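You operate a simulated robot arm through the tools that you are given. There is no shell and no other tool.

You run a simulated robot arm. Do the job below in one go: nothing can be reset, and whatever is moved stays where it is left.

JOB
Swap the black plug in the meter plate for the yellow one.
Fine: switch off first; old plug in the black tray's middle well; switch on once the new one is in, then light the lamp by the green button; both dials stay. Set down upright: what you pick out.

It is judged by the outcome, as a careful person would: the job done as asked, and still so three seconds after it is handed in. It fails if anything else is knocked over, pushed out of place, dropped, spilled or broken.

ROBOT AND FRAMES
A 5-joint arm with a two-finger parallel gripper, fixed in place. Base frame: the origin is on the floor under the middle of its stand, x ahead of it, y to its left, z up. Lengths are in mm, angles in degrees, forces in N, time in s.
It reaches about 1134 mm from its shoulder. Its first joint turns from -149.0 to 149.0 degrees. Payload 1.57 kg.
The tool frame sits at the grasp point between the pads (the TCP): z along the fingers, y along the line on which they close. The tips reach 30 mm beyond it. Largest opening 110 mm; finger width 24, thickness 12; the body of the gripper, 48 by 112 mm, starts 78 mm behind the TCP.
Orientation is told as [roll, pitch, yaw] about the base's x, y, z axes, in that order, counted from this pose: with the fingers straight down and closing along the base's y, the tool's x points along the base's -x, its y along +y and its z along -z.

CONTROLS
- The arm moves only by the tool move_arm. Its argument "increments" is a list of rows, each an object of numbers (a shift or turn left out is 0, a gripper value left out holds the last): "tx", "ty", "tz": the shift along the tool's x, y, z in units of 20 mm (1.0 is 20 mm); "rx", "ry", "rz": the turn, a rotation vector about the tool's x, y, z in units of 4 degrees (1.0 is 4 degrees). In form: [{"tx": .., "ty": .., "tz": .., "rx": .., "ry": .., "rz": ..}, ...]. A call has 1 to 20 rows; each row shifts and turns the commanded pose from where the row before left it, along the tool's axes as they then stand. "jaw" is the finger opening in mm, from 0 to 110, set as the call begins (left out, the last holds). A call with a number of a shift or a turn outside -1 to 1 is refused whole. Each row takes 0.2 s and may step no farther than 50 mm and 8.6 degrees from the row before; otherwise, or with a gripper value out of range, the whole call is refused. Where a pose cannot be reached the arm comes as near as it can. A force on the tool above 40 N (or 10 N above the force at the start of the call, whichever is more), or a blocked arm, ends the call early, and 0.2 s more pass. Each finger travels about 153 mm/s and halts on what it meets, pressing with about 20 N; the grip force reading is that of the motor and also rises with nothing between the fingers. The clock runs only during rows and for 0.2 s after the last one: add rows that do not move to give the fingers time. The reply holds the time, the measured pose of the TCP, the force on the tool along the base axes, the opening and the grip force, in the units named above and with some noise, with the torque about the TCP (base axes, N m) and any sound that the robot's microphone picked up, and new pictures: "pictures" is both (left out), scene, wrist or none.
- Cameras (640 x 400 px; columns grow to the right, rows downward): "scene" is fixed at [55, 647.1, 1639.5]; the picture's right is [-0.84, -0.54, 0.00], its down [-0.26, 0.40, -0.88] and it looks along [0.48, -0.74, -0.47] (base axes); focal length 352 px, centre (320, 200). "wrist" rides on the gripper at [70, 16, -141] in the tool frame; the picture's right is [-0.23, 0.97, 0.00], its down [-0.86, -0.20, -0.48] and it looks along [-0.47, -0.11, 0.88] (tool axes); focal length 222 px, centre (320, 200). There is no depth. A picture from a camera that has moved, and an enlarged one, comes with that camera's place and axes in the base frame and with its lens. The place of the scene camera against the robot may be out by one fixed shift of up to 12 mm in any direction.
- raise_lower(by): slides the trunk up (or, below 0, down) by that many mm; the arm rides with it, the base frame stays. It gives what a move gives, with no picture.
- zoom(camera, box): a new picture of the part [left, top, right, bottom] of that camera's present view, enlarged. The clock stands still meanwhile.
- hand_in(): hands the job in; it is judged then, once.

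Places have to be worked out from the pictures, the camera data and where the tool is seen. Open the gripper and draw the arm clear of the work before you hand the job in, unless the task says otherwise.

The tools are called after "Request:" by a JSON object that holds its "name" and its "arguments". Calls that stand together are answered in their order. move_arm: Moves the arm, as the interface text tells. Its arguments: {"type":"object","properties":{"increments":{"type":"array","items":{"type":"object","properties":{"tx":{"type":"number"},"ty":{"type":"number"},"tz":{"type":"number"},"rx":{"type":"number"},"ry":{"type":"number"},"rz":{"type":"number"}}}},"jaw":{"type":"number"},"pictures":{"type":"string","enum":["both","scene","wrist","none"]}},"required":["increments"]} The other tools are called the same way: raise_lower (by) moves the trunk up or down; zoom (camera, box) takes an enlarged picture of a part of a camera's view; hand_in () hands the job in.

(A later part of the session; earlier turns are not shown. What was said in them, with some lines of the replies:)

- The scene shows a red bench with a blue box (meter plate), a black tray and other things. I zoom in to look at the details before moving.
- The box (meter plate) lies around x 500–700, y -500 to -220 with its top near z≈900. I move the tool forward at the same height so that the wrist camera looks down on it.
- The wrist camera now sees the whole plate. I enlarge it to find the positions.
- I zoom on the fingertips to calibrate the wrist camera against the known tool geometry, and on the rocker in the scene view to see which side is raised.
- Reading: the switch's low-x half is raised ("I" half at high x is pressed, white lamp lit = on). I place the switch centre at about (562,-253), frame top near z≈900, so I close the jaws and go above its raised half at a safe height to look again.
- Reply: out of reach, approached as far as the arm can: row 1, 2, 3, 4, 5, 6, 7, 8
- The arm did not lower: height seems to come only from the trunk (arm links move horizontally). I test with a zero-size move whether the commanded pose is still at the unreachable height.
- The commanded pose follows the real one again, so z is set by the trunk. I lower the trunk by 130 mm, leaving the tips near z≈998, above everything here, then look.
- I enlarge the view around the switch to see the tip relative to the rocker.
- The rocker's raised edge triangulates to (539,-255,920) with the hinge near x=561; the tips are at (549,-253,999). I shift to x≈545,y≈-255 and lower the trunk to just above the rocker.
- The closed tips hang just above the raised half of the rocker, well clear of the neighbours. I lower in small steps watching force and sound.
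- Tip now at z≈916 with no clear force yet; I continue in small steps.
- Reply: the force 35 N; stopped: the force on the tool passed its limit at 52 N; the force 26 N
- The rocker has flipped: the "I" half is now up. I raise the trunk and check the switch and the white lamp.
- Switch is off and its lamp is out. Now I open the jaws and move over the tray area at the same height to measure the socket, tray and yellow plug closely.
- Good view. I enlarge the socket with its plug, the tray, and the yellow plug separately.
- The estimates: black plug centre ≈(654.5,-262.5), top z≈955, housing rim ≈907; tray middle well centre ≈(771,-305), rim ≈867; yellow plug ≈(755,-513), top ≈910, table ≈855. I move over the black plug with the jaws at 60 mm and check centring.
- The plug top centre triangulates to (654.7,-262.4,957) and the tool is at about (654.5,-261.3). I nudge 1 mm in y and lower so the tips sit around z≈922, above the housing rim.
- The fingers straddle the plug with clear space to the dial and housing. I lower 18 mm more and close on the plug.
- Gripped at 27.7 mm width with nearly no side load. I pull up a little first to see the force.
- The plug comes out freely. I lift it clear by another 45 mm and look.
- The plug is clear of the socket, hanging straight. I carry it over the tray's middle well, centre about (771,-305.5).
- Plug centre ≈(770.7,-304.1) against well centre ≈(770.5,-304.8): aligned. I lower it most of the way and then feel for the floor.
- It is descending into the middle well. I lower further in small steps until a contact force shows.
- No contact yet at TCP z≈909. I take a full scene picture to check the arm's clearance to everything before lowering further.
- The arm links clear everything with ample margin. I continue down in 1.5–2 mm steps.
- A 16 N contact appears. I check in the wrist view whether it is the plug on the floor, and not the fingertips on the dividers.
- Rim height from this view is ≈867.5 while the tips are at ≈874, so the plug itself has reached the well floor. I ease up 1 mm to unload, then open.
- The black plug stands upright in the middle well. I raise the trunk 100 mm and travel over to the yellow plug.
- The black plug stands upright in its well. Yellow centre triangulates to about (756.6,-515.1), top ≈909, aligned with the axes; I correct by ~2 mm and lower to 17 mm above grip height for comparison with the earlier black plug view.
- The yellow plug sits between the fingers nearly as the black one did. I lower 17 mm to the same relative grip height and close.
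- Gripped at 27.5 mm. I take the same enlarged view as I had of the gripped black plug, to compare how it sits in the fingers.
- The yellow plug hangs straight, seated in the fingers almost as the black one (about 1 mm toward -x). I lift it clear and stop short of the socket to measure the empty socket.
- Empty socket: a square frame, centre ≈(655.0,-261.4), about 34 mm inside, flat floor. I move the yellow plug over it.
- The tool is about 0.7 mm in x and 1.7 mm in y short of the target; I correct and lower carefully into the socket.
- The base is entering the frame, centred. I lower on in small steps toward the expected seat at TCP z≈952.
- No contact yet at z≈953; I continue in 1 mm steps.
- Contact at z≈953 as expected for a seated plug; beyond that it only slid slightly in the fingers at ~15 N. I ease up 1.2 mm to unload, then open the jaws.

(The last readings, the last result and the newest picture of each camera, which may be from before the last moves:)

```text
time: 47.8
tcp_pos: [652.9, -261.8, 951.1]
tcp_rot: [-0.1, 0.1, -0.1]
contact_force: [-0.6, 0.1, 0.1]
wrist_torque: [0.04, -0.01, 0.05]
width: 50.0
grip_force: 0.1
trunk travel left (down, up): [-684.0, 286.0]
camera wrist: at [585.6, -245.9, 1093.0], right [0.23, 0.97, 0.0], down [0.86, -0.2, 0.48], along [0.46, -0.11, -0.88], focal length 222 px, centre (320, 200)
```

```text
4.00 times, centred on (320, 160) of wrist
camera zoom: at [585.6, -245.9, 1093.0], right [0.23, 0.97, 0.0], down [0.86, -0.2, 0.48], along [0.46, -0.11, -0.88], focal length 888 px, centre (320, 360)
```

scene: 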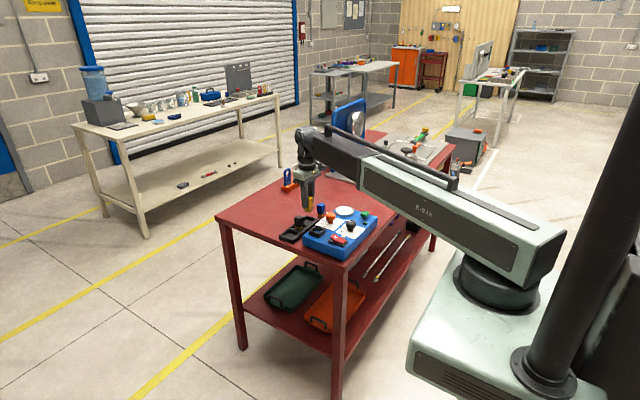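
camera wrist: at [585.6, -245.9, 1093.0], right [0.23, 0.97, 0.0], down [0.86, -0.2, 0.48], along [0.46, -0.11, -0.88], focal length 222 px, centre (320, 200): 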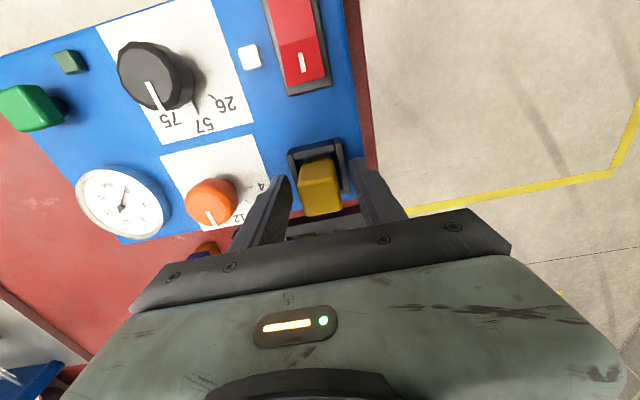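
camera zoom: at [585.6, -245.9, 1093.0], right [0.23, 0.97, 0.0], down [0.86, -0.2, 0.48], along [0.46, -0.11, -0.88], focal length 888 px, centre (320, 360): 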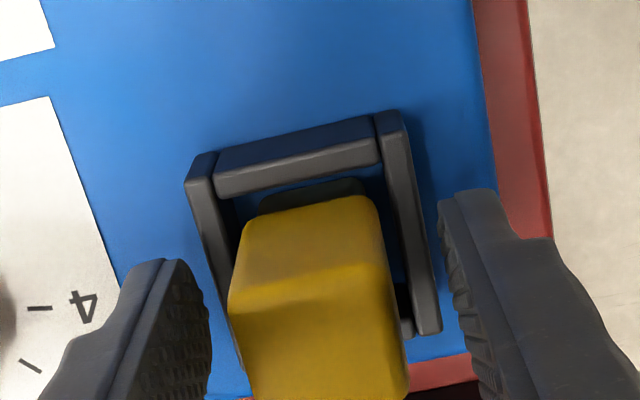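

The yellow plug is released and upright in the socket. I raise the trunk and inspect it.

Request:
{"name": "raise_lower", "arguments": {"by": 78}}

Request:
{"name": "move_arm", "arguments": {"increments": [{"tx": -0.95, "ty": -0.5}, {"tx": -0.95, "ty": -0.5}, {"tx": -0.95, "ty": -0.5}, {"tx": 0}]}}

Request:
{"name": "zoom", "arguments": {"camera": "scene", "box": [280, 190, 360, 250]}}

Request:
{"name": "zoom", "arguments": {"camera": "wrist", "box": [290, 30, 410, 130]}}

```text
time: 49.0
tcp_pos: [655.2, -261.6, 1028.9]
tcp_rot: [0.0, 0.1, 0.1]
contact_force: [-0.6, 0.1, 0.2]
wrist_torque: [-0.01, 0.03, -0.05]
width: 50.2
grip_force: 0.1
trunk travel left (down, up): [-762.0, 208.0]
```

```text
time: 50.0
tcp_pos: [712.5, -292.0, 1029.5]
tcp_rot: [0.1, 0.0, 0.1]
contact_force: [0.2, -0.2, 0.5]
wrist_torque: [-0.02, -0.05, -0.01]
width: 49.8
grip_force: 0.0
trunk travel left (down, up): [-762.0, 208.0]
camera wrist: at [643.3, -275.7, 1170.9], right [0.23, 0.97, 0.0], down [0.86, -0.2, 0.48], along [0.46, -0.11, -0.88], focal length 222 px, centre (320, 200)
```

scene: 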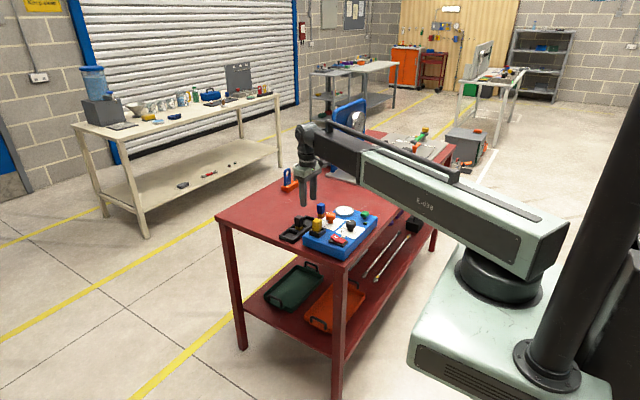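
wrist: 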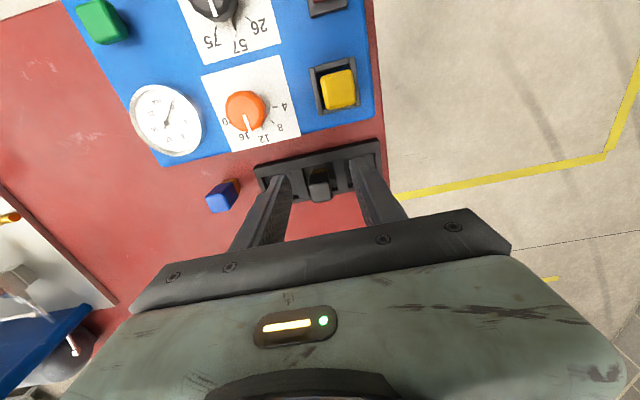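

```text
6.67 times, centred on (320, 220) of scene
camera zoom: at [55.0, 647.1, 1639.5], right [-0.84, -0.54, 0.0], down [-0.26, 0.4, -0.88], along [0.48, -0.74, -0.47], focal length 2349 px, centre (320, 67)
```

zoom: 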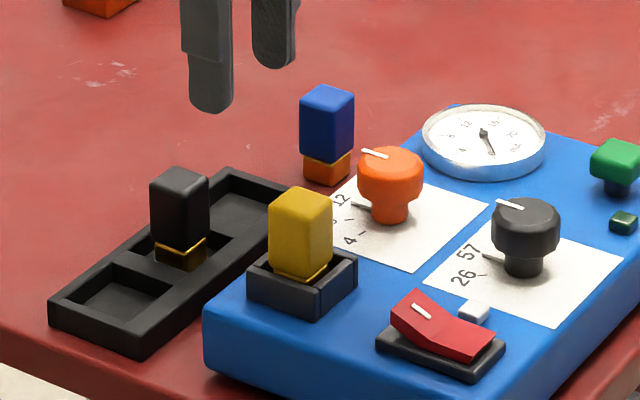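

```text
4.00 times, centred on (350, 80) of wrist
camera zoom: at [643.3, -275.7, 1170.9], right [0.23, 0.97, 0.0], down [0.86, -0.2, 0.48], along [0.46, -0.11, -0.88], focal length 888 px, centre (200, 680)
```

zoom: 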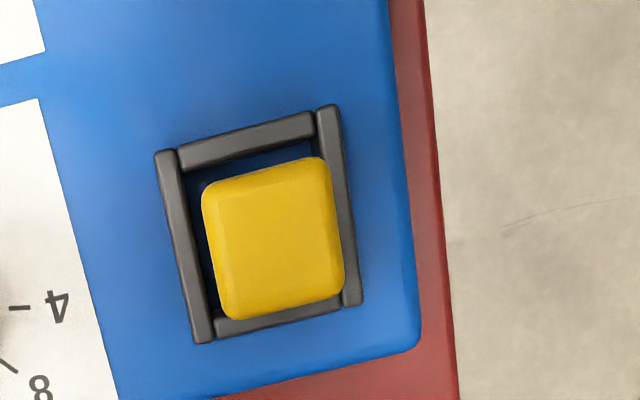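

The yellow plug sits squarely in the socket like the black one did, and the black plug stands in the middle well. Next I close the jaws and go over the raised "I" half of the rocker at (578,-255).

Request:
{"name": "move_arm", "arguments": {"increments": [{"tx": 0.963, "ty": 0.261}, {"tx": 0.963, "ty": 0.261}, {"tx": 0.963, "ty": 0.261}, {"tx": 0.963, "ty": 0.261}, {"tx": 0.963, "ty": 0.261}, {"tx": 0.963, "ty": 0.261}, {"tx": 0.963, "ty": 0.261}, {"tx": 0}], "jaw": 0, "pictures": "wrist"}}

Request:
{"name": "zoom", "arguments": {"camera": "wrist", "box": [260, 80, 380, 200]}}

Request:
{"name": "zoom", "arguments": {"camera": "scene", "box": [300, 190, 370, 250]}}

```text
time: 51.8
tcp_pos: [576.2, -254.9, 1029.2]
tcp_rot: [0.0, 0.0, 0.0]
contact_force: [1.1, 0.5, 0.0]
wrist_torque: [0.01, 0.04, -0.01]
width: 0.0
grip_force: 19.9
trunk travel left (down, up): [-762.0, 208.0]
camera wrist: at [507.4, -238.9, 1171.0], right [0.23, 0.97, 0.0], down [0.86, -0.2, 0.48], along [0.46, -0.11, -0.88], focal length 222 px, centre (320, 200)
```

wrist: 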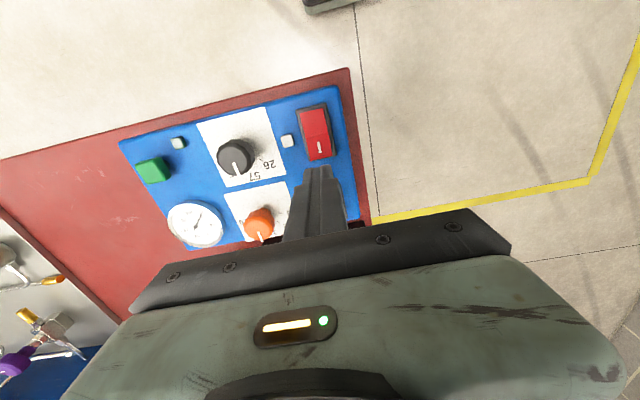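

```text
3.33 times, centred on (320, 140) of wrist
camera zoom: at [507.4, -238.9, 1171.0], right [0.23, 0.97, 0.0], down [0.86, -0.2, 0.48], along [0.46, -0.11, -0.88], focal length 740 px, centre (320, 400)
```

zoom: 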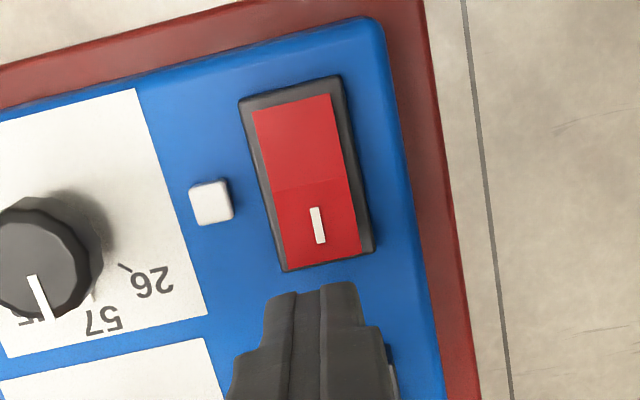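

```text
6.67 times, centred on (335, 220) of scene
camera zoom: at [55.0, 647.1, 1639.5], right [-0.84, -0.54, 0.0], down [-0.26, 0.4, -0.88], along [0.48, -0.74, -0.47], focal length 2349 px, centre (220, 67)
```

zoom: 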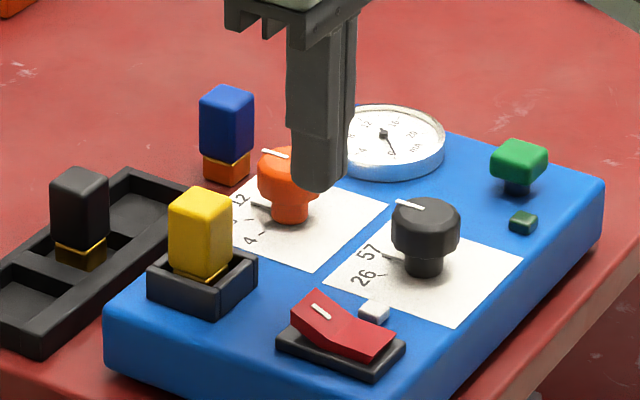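

The raised "I" edge is at x≈586; I shift 2.5 mm outward so the tip bears on it as before, and lower to just above.

Request:
{"name": "move_arm", "arguments": {"increments": [{"tx": -0.125}, {"tx": 0}], "pictures": "none"}}

Request:
{"name": "raise_lower", "arguments": {"by": -72}}

Request:
{"name": "zoom", "arguments": {"camera": "scene", "box": [310, 200, 370, 250]}}

Request:
{"name": "zoom", "arguments": {"camera": "wrist", "box": [240, 90, 400, 190]}}

```text
time: 52.4
tcp_pos: [579.3, -254.8, 1029.2]
tcp_rot: [0.0, 0.1, 0.0]
contact_force: [-0.3, 0.4, -0.2]
wrist_torque: [-0.01, 0.0, 0.0]
width: 0.2
grip_force: 20.4
trunk travel left (down, up): [-762.0, 208.0]
```

```text
time: 53.5
tcp_pos: [578.7, -255.5, 958.2]
tcp_rot: [0.1, 0.1, 0.0]
contact_force: [-0.4, -0.6, 0.6]
wrist_torque: [-0.01, 0.01, 0.01]
width: 0.0
grip_force: 20.3
trunk travel left (down, up): [-690.0, 280.0]
```

```text
8.00 times, centred on (340, 225) of scene
camera zoom: at [55.0, 647.1, 1639.5], right [-0.84, -0.54, 0.0], down [-0.26, 0.4, -0.88], along [0.48, -0.74, -0.47], focal length 2819 px, centre (160, 0)
```

zoom: 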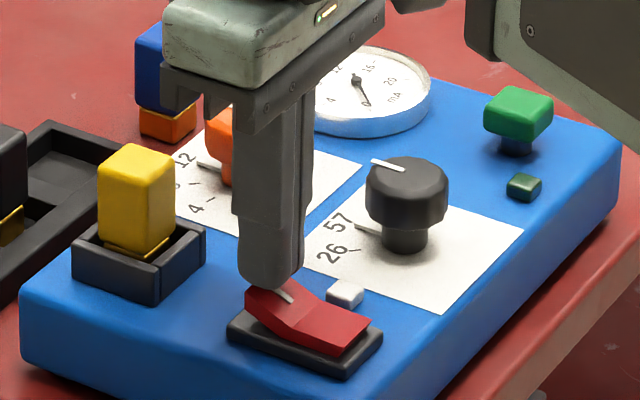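

```text
4.00 times, centred on (320, 140) of wrist
camera zoom: at [510.0, -239.1, 1099.0], right [0.23, 0.97, 0.0], down [0.86, -0.2, 0.48], along [0.46, -0.11, -0.88], focal length 888 px, centre (320, 440)
```

zoom: 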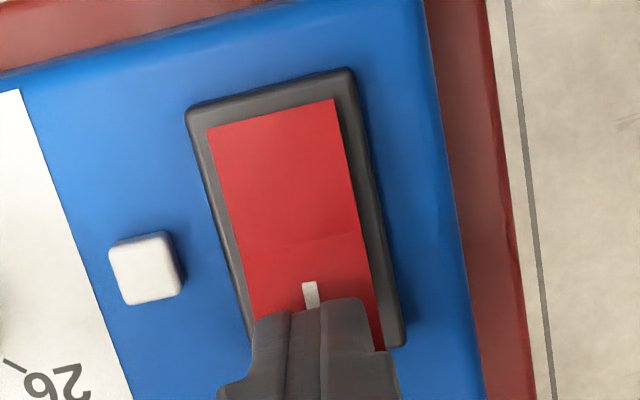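

The tip is right above the "I" half. I press down in small steps as before.

Request:
{"name": "raise_lower", "arguments": {"by": -8}}

Request:
{"name": "raise_lower", "arguments": {"by": -3}}

Request:
{"name": "raise_lower", "arguments": {"by": -2}}

Request:
{"name": "zoom", "arguments": {"camera": "scene", "box": [310, 200, 370, 250]}}

```text
time: 54.0
tcp_pos: [578.0, -255.8, 949.4]
tcp_rot: [-0.1, 0.0, 0.1]
contact_force: [-0.4, 0.1, 0.6]
wrist_torque: [0.0, 0.01, -0.01]
width: 0.4
grip_force: 19.6
trunk travel left (down, up): [-682.0, 288.0]
```

```text
time: 54.6
tcp_pos: [579.6, -255.0, 945.7]
tcp_rot: [0.0, 0.0, 0.1]
contact_force: [0.1, 0.5, 0.4]
wrist_torque: [0.01, 0.03, 0.01]
width: 0.0
grip_force: 20.1
trunk travel left (down, up): [-679.0, 291.0]
```

```text
time: 55.1
tcp_pos: [578.4, -255.3, 945.1]
tcp_rot: [0.0, 0.0, 0.0]
contact_force: [4.9, -1.7, 14.2]
wrist_torque: [-0.07, 0.0, -0.03]
width: 0.0
grip_force: 20.1
trunk travel left (down, up): [-677.0, 293.0]
```

```text
8.00 times, centred on (340, 225) of scene
camera zoom: at [55.0, 647.1, 1639.5], right [-0.84, -0.54, 0.0], down [-0.26, 0.4, -0.88], along [0.48, -0.74, -0.47], focal length 2819 px, centre (160, 0)
```

zoom: 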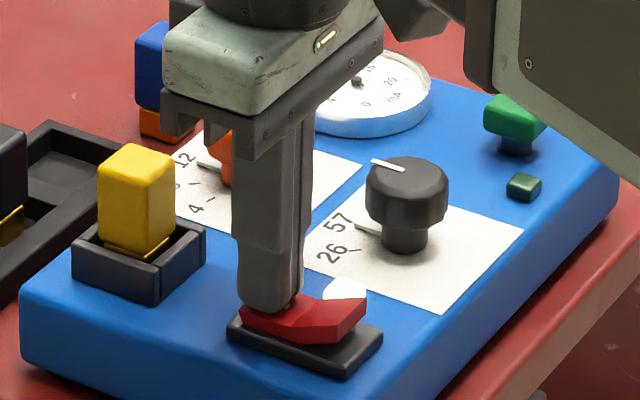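

The rocker has flipped back and the white lamp is lit: switched on. I raise up and verify, then move over the green button near (555,-455).

Request:
{"name": "raise_lower", "arguments": {"by": 85}}

Request:
{"name": "move_arm", "arguments": {"increments": [{"tx": 0.12, "ty": -0.95}, {"tx": 0.12, "ty": -0.95}, {"tx": 0.12, "ty": -0.95}, {"tx": 0.12, "ty": -0.95}, {"tx": 0.12, "ty": -0.95}, {"tx": 0.12, "ty": -0.95}, {"tx": 0.12, "ty": -0.95}, {"tx": 0.12, "ty": -0.95}, {"tx": 0.12, "ty": -0.95}, {"tx": 0.12, "ty": -0.95}, {"tx": 0}]}}

Request:
{"name": "zoom", "arguments": {"camera": "wrist", "box": [260, 90, 400, 200]}}

Request:
{"name": "zoom", "arguments": {"camera": "scene", "box": [300, 190, 380, 250]}}

```text
time: 56.3
tcp_pos: [579.2, -255.4, 1028.3]
tcp_rot: [0.0, 0.1, 0.1]
contact_force: [-0.1, -0.8, 1.1]
wrist_torque: [0.03, 0.0, 0.01]
width: 0.0
grip_force: 20.1
trunk travel left (down, up): [-762.0, 208.0]
```

```text
time: 58.7
tcp_pos: [553.4, -445.4, 1030.2]
tcp_rot: [0.0, 0.2, 0.0]
contact_force: [-0.1, 0.0, -0.1]
wrist_torque: [-0.04, 0.03, 0.01]
width: 0.0
grip_force: 20.0
trunk travel left (down, up): [-762.0, 208.0]
camera wrist: at [485.3, -428.7, 1171.0], right [0.23, 0.97, 0.0], down [0.86, -0.2, 0.48], along [0.46, -0.11, -0.88], focal length 222 px, centre (320, 200)
```

scene: 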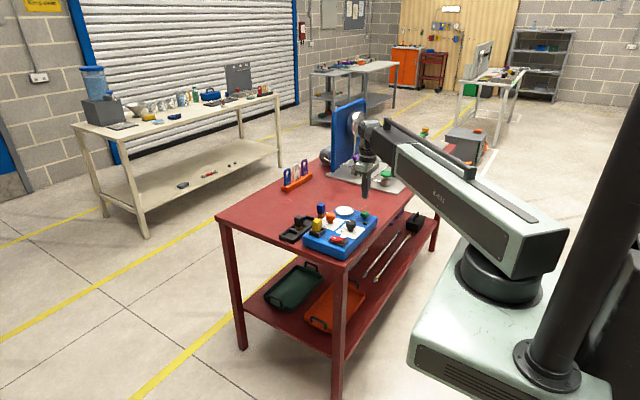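
wrist: 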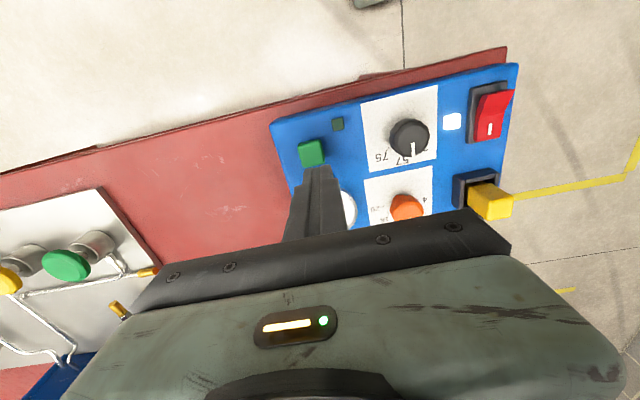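

```text
3.64 times, centred on (330, 145) of wrist
camera zoom: at [485.3, -428.7, 1171.0], right [0.23, 0.97, 0.0], down [0.86, -0.2, 0.48], along [0.46, -0.11, -0.88], focal length 808 px, centre (284, 400)
```

zoom: 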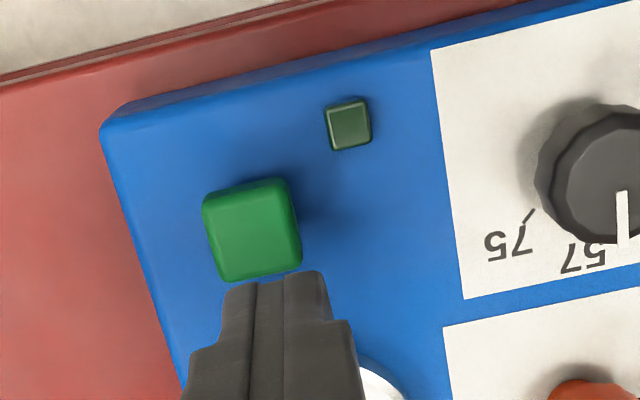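

```text
6.67 times, centred on (340, 220) of scene
camera zoom: at [55.0, 647.1, 1639.5], right [-0.84, -0.54, 0.0], down [-0.26, 0.4, -0.88], along [0.48, -0.74, -0.47], focal length 2349 px, centre (187, 67)
```

zoom: 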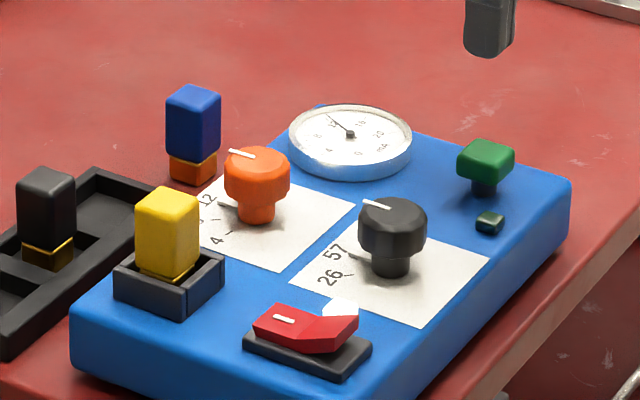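

The switch is on, white lamp lit and the meter needle has risen, so the new plug is making contact. The green button centre is ≈(555,-454), top ≈925; I shift 9 mm in y and lower to just above it.

Request:
{"name": "move_arm", "arguments": {"increments": [{"ty": -0.45}, {"tx": 0}], "pictures": "none"}}

Request:
{"name": "raise_lower", "arguments": {"by": -60}}

Request:
{"name": "zoom", "arguments": {"camera": "wrist", "box": [260, 90, 400, 200]}}

Request:
{"name": "zoom", "arguments": {"camera": "scene", "box": [335, 195, 385, 235]}}

```text
time: 59.3
tcp_pos: [554.8, -454.2, 1029.3]
tcp_rot: [0.1, 0.1, 0.0]
contact_force: [0.0, 0.2, 0.5]
wrist_torque: [0.03, 0.03, 0.03]
width: 0.0
grip_force: 19.8
trunk travel left (down, up): [-762.0, 208.0]
```

```text
time: 60.3
tcp_pos: [554.1, -454.4, 968.6]
tcp_rot: [0.0, 0.0, 0.0]
contact_force: [-0.2, -0.4, -0.6]
wrist_torque: [0.01, -0.01, 0.04]
width: 0.0
grip_force: 20.6
trunk travel left (down, up): [-702.0, 268.0]
```

```text
3.64 times, centred on (330, 145) of wrist
camera zoom: at [486.0, -437.9, 1111.0], right [0.23, 0.97, 0.0], down [0.86, -0.2, 0.48], along [0.46, -0.11, -0.88], focal length 808 px, centre (284, 400)
```

zoom: 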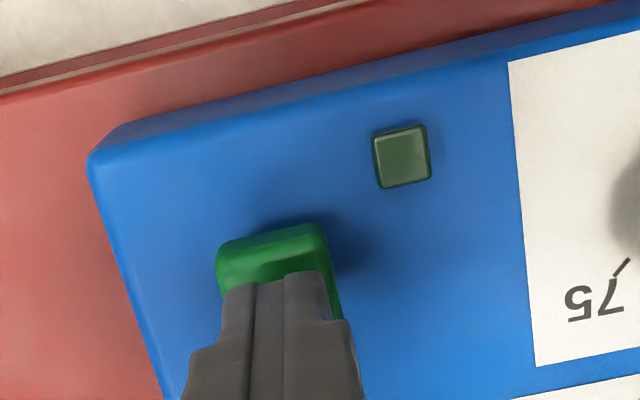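

```text
10.00 times, centred on (360, 215) of scene
camera zoom: at [55.0, 647.1, 1639.5], right [-0.84, -0.54, 0.0], down [-0.26, 0.4, -0.88], along [0.48, -0.74, -0.47], focal length 3524 px, centre (-80, 50)
```

zoom: 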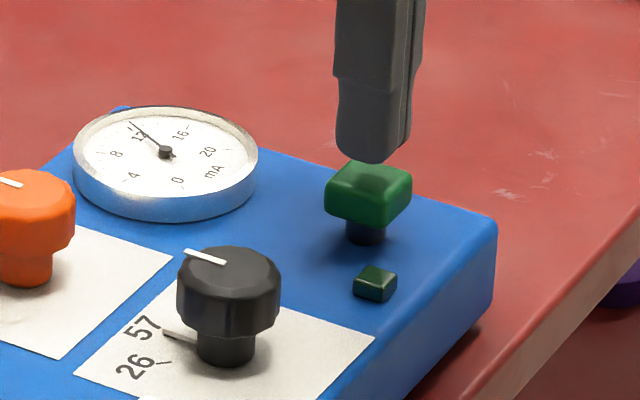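

The tip is centred over the green button, about 8 mm above it. I lower in small steps and watch force, sound and lamp.

Request:
{"name": "raise_lower", "arguments": {"by": -6}}

Request:
{"name": "raise_lower", "arguments": {"by": -2}}

Request:
{"name": "raise_lower", "arguments": {"by": -2}}

Request:
{"name": "zoom", "arguments": {"camera": "scene", "box": [335, 195, 385, 235]}}

```text
time: 60.8
tcp_pos: [554.2, -454.1, 962.6]
tcp_rot: [0.0, 0.1, -0.1]
contact_force: [-0.3, -0.6, -0.3]
wrist_torque: [-0.04, 0.0, 0.0]
width: 0.0
grip_force: 20.1
trunk travel left (down, up): [-696.0, 274.0]
```

```text
time: 61.4
tcp_pos: [553.8, -455.1, 961.0]
tcp_rot: [-0.1, 0.0, 0.0]
contact_force: [0.0, -0.3, -0.1]
wrist_torque: [0.02, -0.02, 0.02]
width: 0.0
grip_force: 20.7
trunk travel left (down, up): [-694.0, 276.0]
```

```text
time: 61.9
tcp_pos: [553.2, -453.9, 959.3]
tcp_rot: [0.0, 0.2, 0.0]
contact_force: [-1.2, 0.1, 0.1]
wrist_torque: [-0.01, 0.03, -0.02]
width: 0.0
grip_force: 20.0
trunk travel left (down, up): [-692.0, 278.0]
```

```text
10.00 times, centred on (360, 215) of scene
camera zoom: at [55.0, 647.1, 1639.5], right [-0.84, -0.54, 0.0], down [-0.26, 0.4, -0.88], along [0.48, -0.74, -0.47], focal length 3524 px, centre (-80, 50)
```

zoom: 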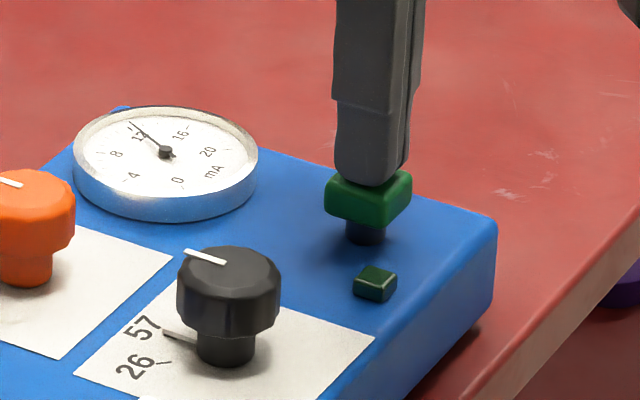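

The tip is about to touch at z≈929. I continue in 1–2 mm steps.

Request:
{"name": "raise_lower", "arguments": {"by": -2}}

Request:
{"name": "raise_lower", "arguments": {"by": -1.5}}

Request:
{"name": "zoom", "arguments": {"camera": "scene", "box": [335, 195, 385, 235]}}

```text
time: 62.4
tcp_pos: [554.7, -454.2, 956.4]
tcp_rot: [0.0, 0.1, 0.0]
contact_force: [-0.5, -0.2, 0.5]
wrist_torque: [0.02, -0.01, 0.01]
width: 0.2
grip_force: 19.9
trunk travel left (down, up): [-690.0, 280.0]
```

```text
time: 62.9
tcp_pos: [554.1, -454.9, 955.0]
tcp_rot: [0.0, 0.2, -0.1]
contact_force: [0.1, 0.0, 0.6]
wrist_torque: [-0.02, 0.02, -0.02]
width: 0.1
grip_force: 19.4
trunk travel left (down, up): [-689.0, 281.0]
```

```text
10.00 times, centred on (360, 215) of scene
camera zoom: at [55.0, 647.1, 1639.5], right [-0.84, -0.54, 0.0], down [-0.26, 0.4, -0.88], along [0.48, -0.74, -0.47], focal length 3524 px, centre (-80, 50)
```

zoom: 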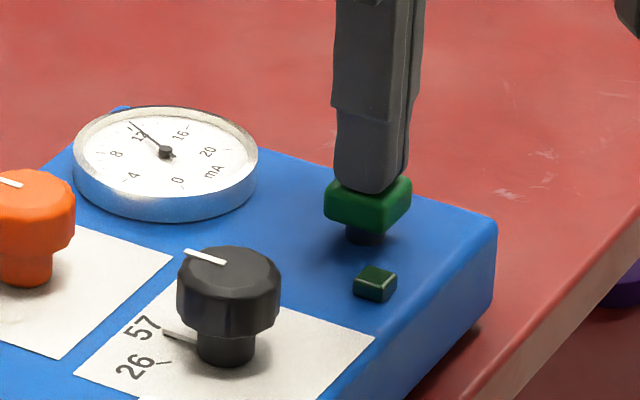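

The button is beginning to go down, lamp not yet lit. I press further in small steps.

Request:
{"name": "raise_lower", "arguments": {"by": -1.5}}

Request:
{"name": "zoom", "arguments": {"camera": "scene", "box": [335, 195, 385, 235]}}

```text
time: 63.4
tcp_pos: [554.8, -452.8, 954.5]
tcp_rot: [0.0, 0.1, 0.0]
contact_force: [1.3, -0.1, 2.0]
wrist_torque: [-0.02, -0.06, -0.03]
width: 0.0
grip_force: 20.1
trunk travel left (down, up): [-687.0, 283.0]
```

```text
10.00 times, centred on (360, 215) of scene
camera zoom: at [55.0, 647.1, 1639.5], right [-0.84, -0.54, 0.0], down [-0.26, 0.4, -0.88], along [0.48, -0.74, -0.47], focal length 3524 px, centre (-80, 50)
```

zoom: 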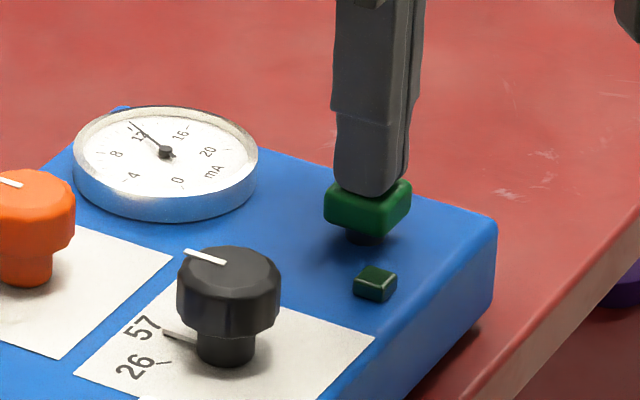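

The button gives with about 2 N; lamp still dark. I press on.

Request:
{"name": "raise_lower", "arguments": {"by": -1.5}}

Request:
{"name": "zoom", "arguments": {"camera": "scene", "box": [335, 195, 385, 235]}}

```text
time: 63.9
tcp_pos: [554.8, -454.1, 952.2]
tcp_rot: [0.0, 0.1, 0.0]
contact_force: [1.0, -0.4, 1.6]
wrist_torque: [-0.01, -0.05, 0.03]
width: 0.0
grip_force: 20.0
trunk travel left (down, up): [-686.0, 284.0]
```

```text
10.00 times, centred on (360, 215) of scene
camera zoom: at [55.0, 647.1, 1639.5], right [-0.84, -0.54, 0.0], down [-0.26, 0.4, -0.88], along [0.48, -0.74, -0.47], focal length 3524 px, centre (-80, 50)
```

zoom: 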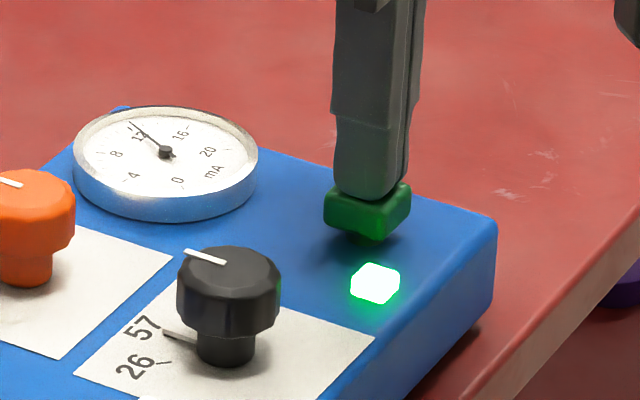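

The green lamp is lit. I release by raising the trunk and check that it stays lit.

Request:
{"name": "raise_lower", "arguments": {"by": 90}}

Request:
{"name": "move_arm", "arguments": {"increments": [{"tx": 0}]}}

Request:
{"name": "zoom", "arguments": {"camera": "scene", "box": [290, 185, 390, 255]}}

```text
time: 65.2
tcp_pos: [555.3, -454.4, 1042.5]
tcp_rot: [-0.1, 0.1, 0.0]
contact_force: [0.1, -0.1, -0.1]
wrist_torque: [0.04, 0.04, -0.04]
width: 0.2
grip_force: 20.1
trunk travel left (down, up): [-776.0, 194.0]
```

```text
time: 65.6
tcp_pos: [554.7, -455.2, 1043.2]
tcp_rot: [0.0, 0.1, 0.0]
contact_force: [0.3, -0.6, 0.0]
wrist_torque: [-0.02, -0.01, -0.02]
width: 0.1
grip_force: 19.1
trunk travel left (down, up): [-776.0, 194.0]
camera wrist: at [486.0, -437.9, 1184.5], right [0.23, 0.97, 0.0], down [0.86, -0.2, 0.48], along [0.46, -0.11, -0.88], focal length 222 px, centre (320, 200)
```

scene: 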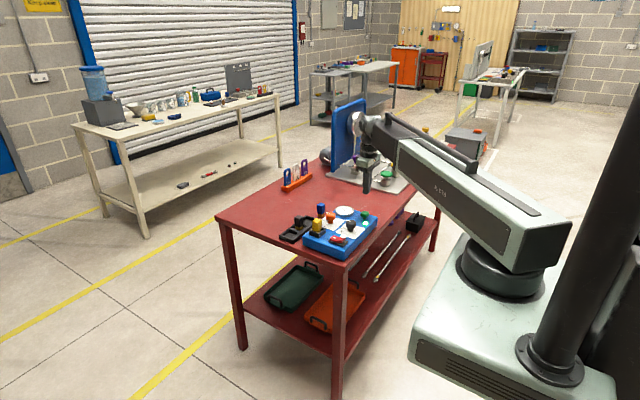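
wrist: 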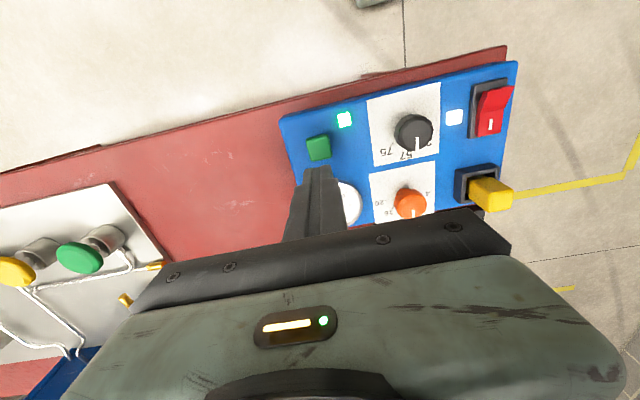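

```text
5.71 times, centred on (340, 220) of scene
camera zoom: at [55.0, 647.1, 1639.5], right [-0.84, -0.54, 0.0], down [-0.26, 0.4, -0.88], along [0.48, -0.74, -0.47], focal length 2013 px, centre (206, 86)
```

zoom: 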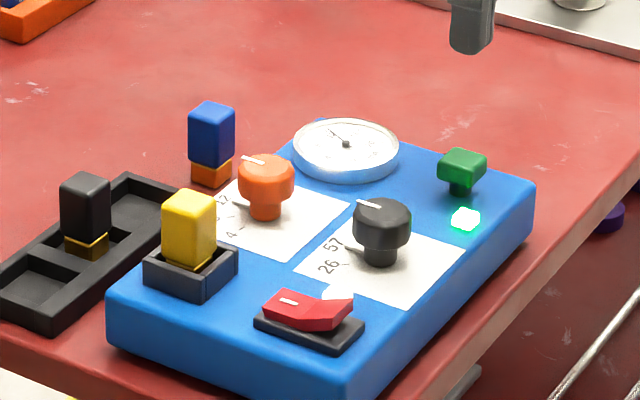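

The green lamp stays lit, the switch is on, and both plugs stand upright with the dials unchanged. I raise the arm, open the gripper and withdraw to the starting position.

Request:
{"name": "raise_lower", "arguments": {"by": 115}}

Request:
{"name": "move_arm", "arguments": {"increments": [{"tx": 0.97}, {"tx": 0.97}, {"tx": 0.97}, {"tx": 0.97}, {"tx": 0.97}, {"tx": 0.97}, {"tx": 0.97}, {"tx": 0.97}, {"tx": 0.97}, {"tx": 0.97}, {"tx": 0}, {"tx": 0}, {"tx": 0}], "jaw": 110}}

Request:
{"name": "zoom", "arguments": {"camera": "scene", "box": [270, 185, 390, 260]}}

Request:
{"name": "zoom", "arguments": {"camera": "scene", "box": [310, 90, 460, 190]}}

```text
time: 67.0
tcp_pos: [554.3, -453.0, 1158.5]
tcp_rot: [0.0, 0.1, 0.1]
contact_force: [-0.4, -0.9, 0.5]
wrist_torque: [-0.03, 0.0, 0.02]
width: 0.0
grip_force: 20.3
trunk travel left (down, up): [-891.0, 79.0]
```

```text
time: 69.8
tcp_pos: [360.2, -454.8, 1158.2]
tcp_rot: [-0.1, 0.1, -0.1]
contact_force: [0.3, 0.0, -0.1]
wrist_torque: [-0.03, 0.02, 0.02]
width: 109.7
grip_force: 0.0
trunk travel left (down, up): [-891.0, 79.0]
camera wrist: at [292.4, -437.7, 1299.5], right [0.23, 0.97, 0.0], down [0.86, -0.2, 0.48], along [0.46, -0.11, -0.88], focal length 222 px, centre (320, 200)
```

scene: 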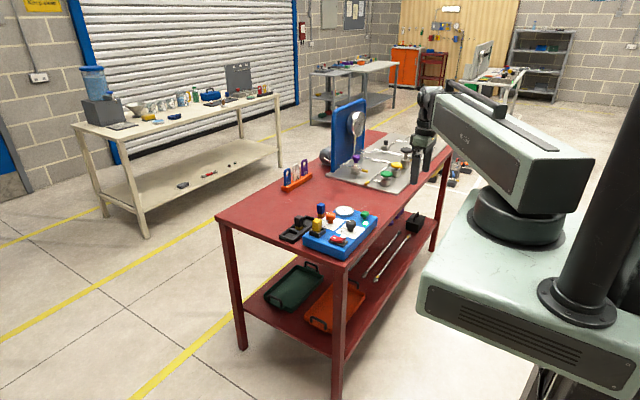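
wrist: 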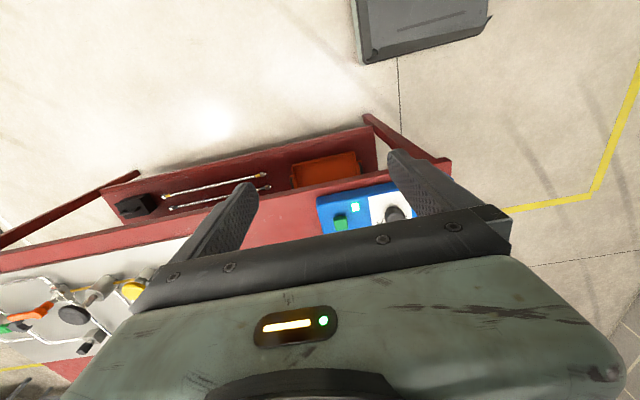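

```text
5.33 times, centred on (330, 222) of scene
camera zoom: at [55.0, 647.1, 1639.5], right [-0.84, -0.54, 0.0], down [-0.26, 0.4, -0.88], along [0.48, -0.74, -0.47], focal length 1879 px, centre (267, 80)
```

zoom: 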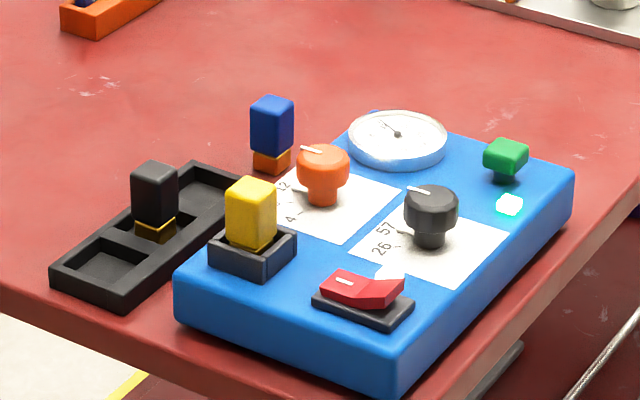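

```text
4.00 times, centred on (385, 140) of scene
camera zoom: at [55.0, 647.1, 1639.5], right [-0.84, -0.54, 0.0], down [-0.26, 0.4, -0.88], along [0.48, -0.74, -0.47], focal length 1409 px, centre (60, 440)
```

zoom: 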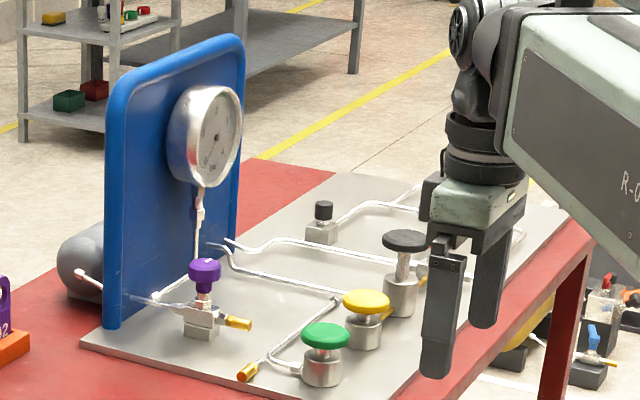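

Every part of the job checks out in the pictures:
- The yellow plug is in the socket, and the black plug stands upright in the tray's middle well.
- The switch is on and the green lamp is lit.
- Both dials are unchanged, and nothing else has moved.
- The arm is clear with the gripper open.

I hand the job in.

Request:
{"name": "hand_in", "arguments": {}}

```text
The job is handed in.
```

The black plug in the meter plate is swapped for the yellow one, and the job is handed in. No verdict on it came back.

- **Switch:** I turned it off before touching the plugs and back on once the yellow plug was in. Its white lamp is lit and the meter needle has risen again.
- **Old plug:** The black plug stands upright in the black tray's middle well.
- **New plug:** The yellow plug sits upright and centred in the socket, at the same height as the black one was.
- **Lamp:** I pressed the green button once. The green lamp lit and was still lit in the last picture, about six seconds later.
- **Dials and surroundings:** Both dials look unchanged, and nothing else appears moved or knocked over.

The gripper is open and the arm is back near its starting position, clear of the bench.
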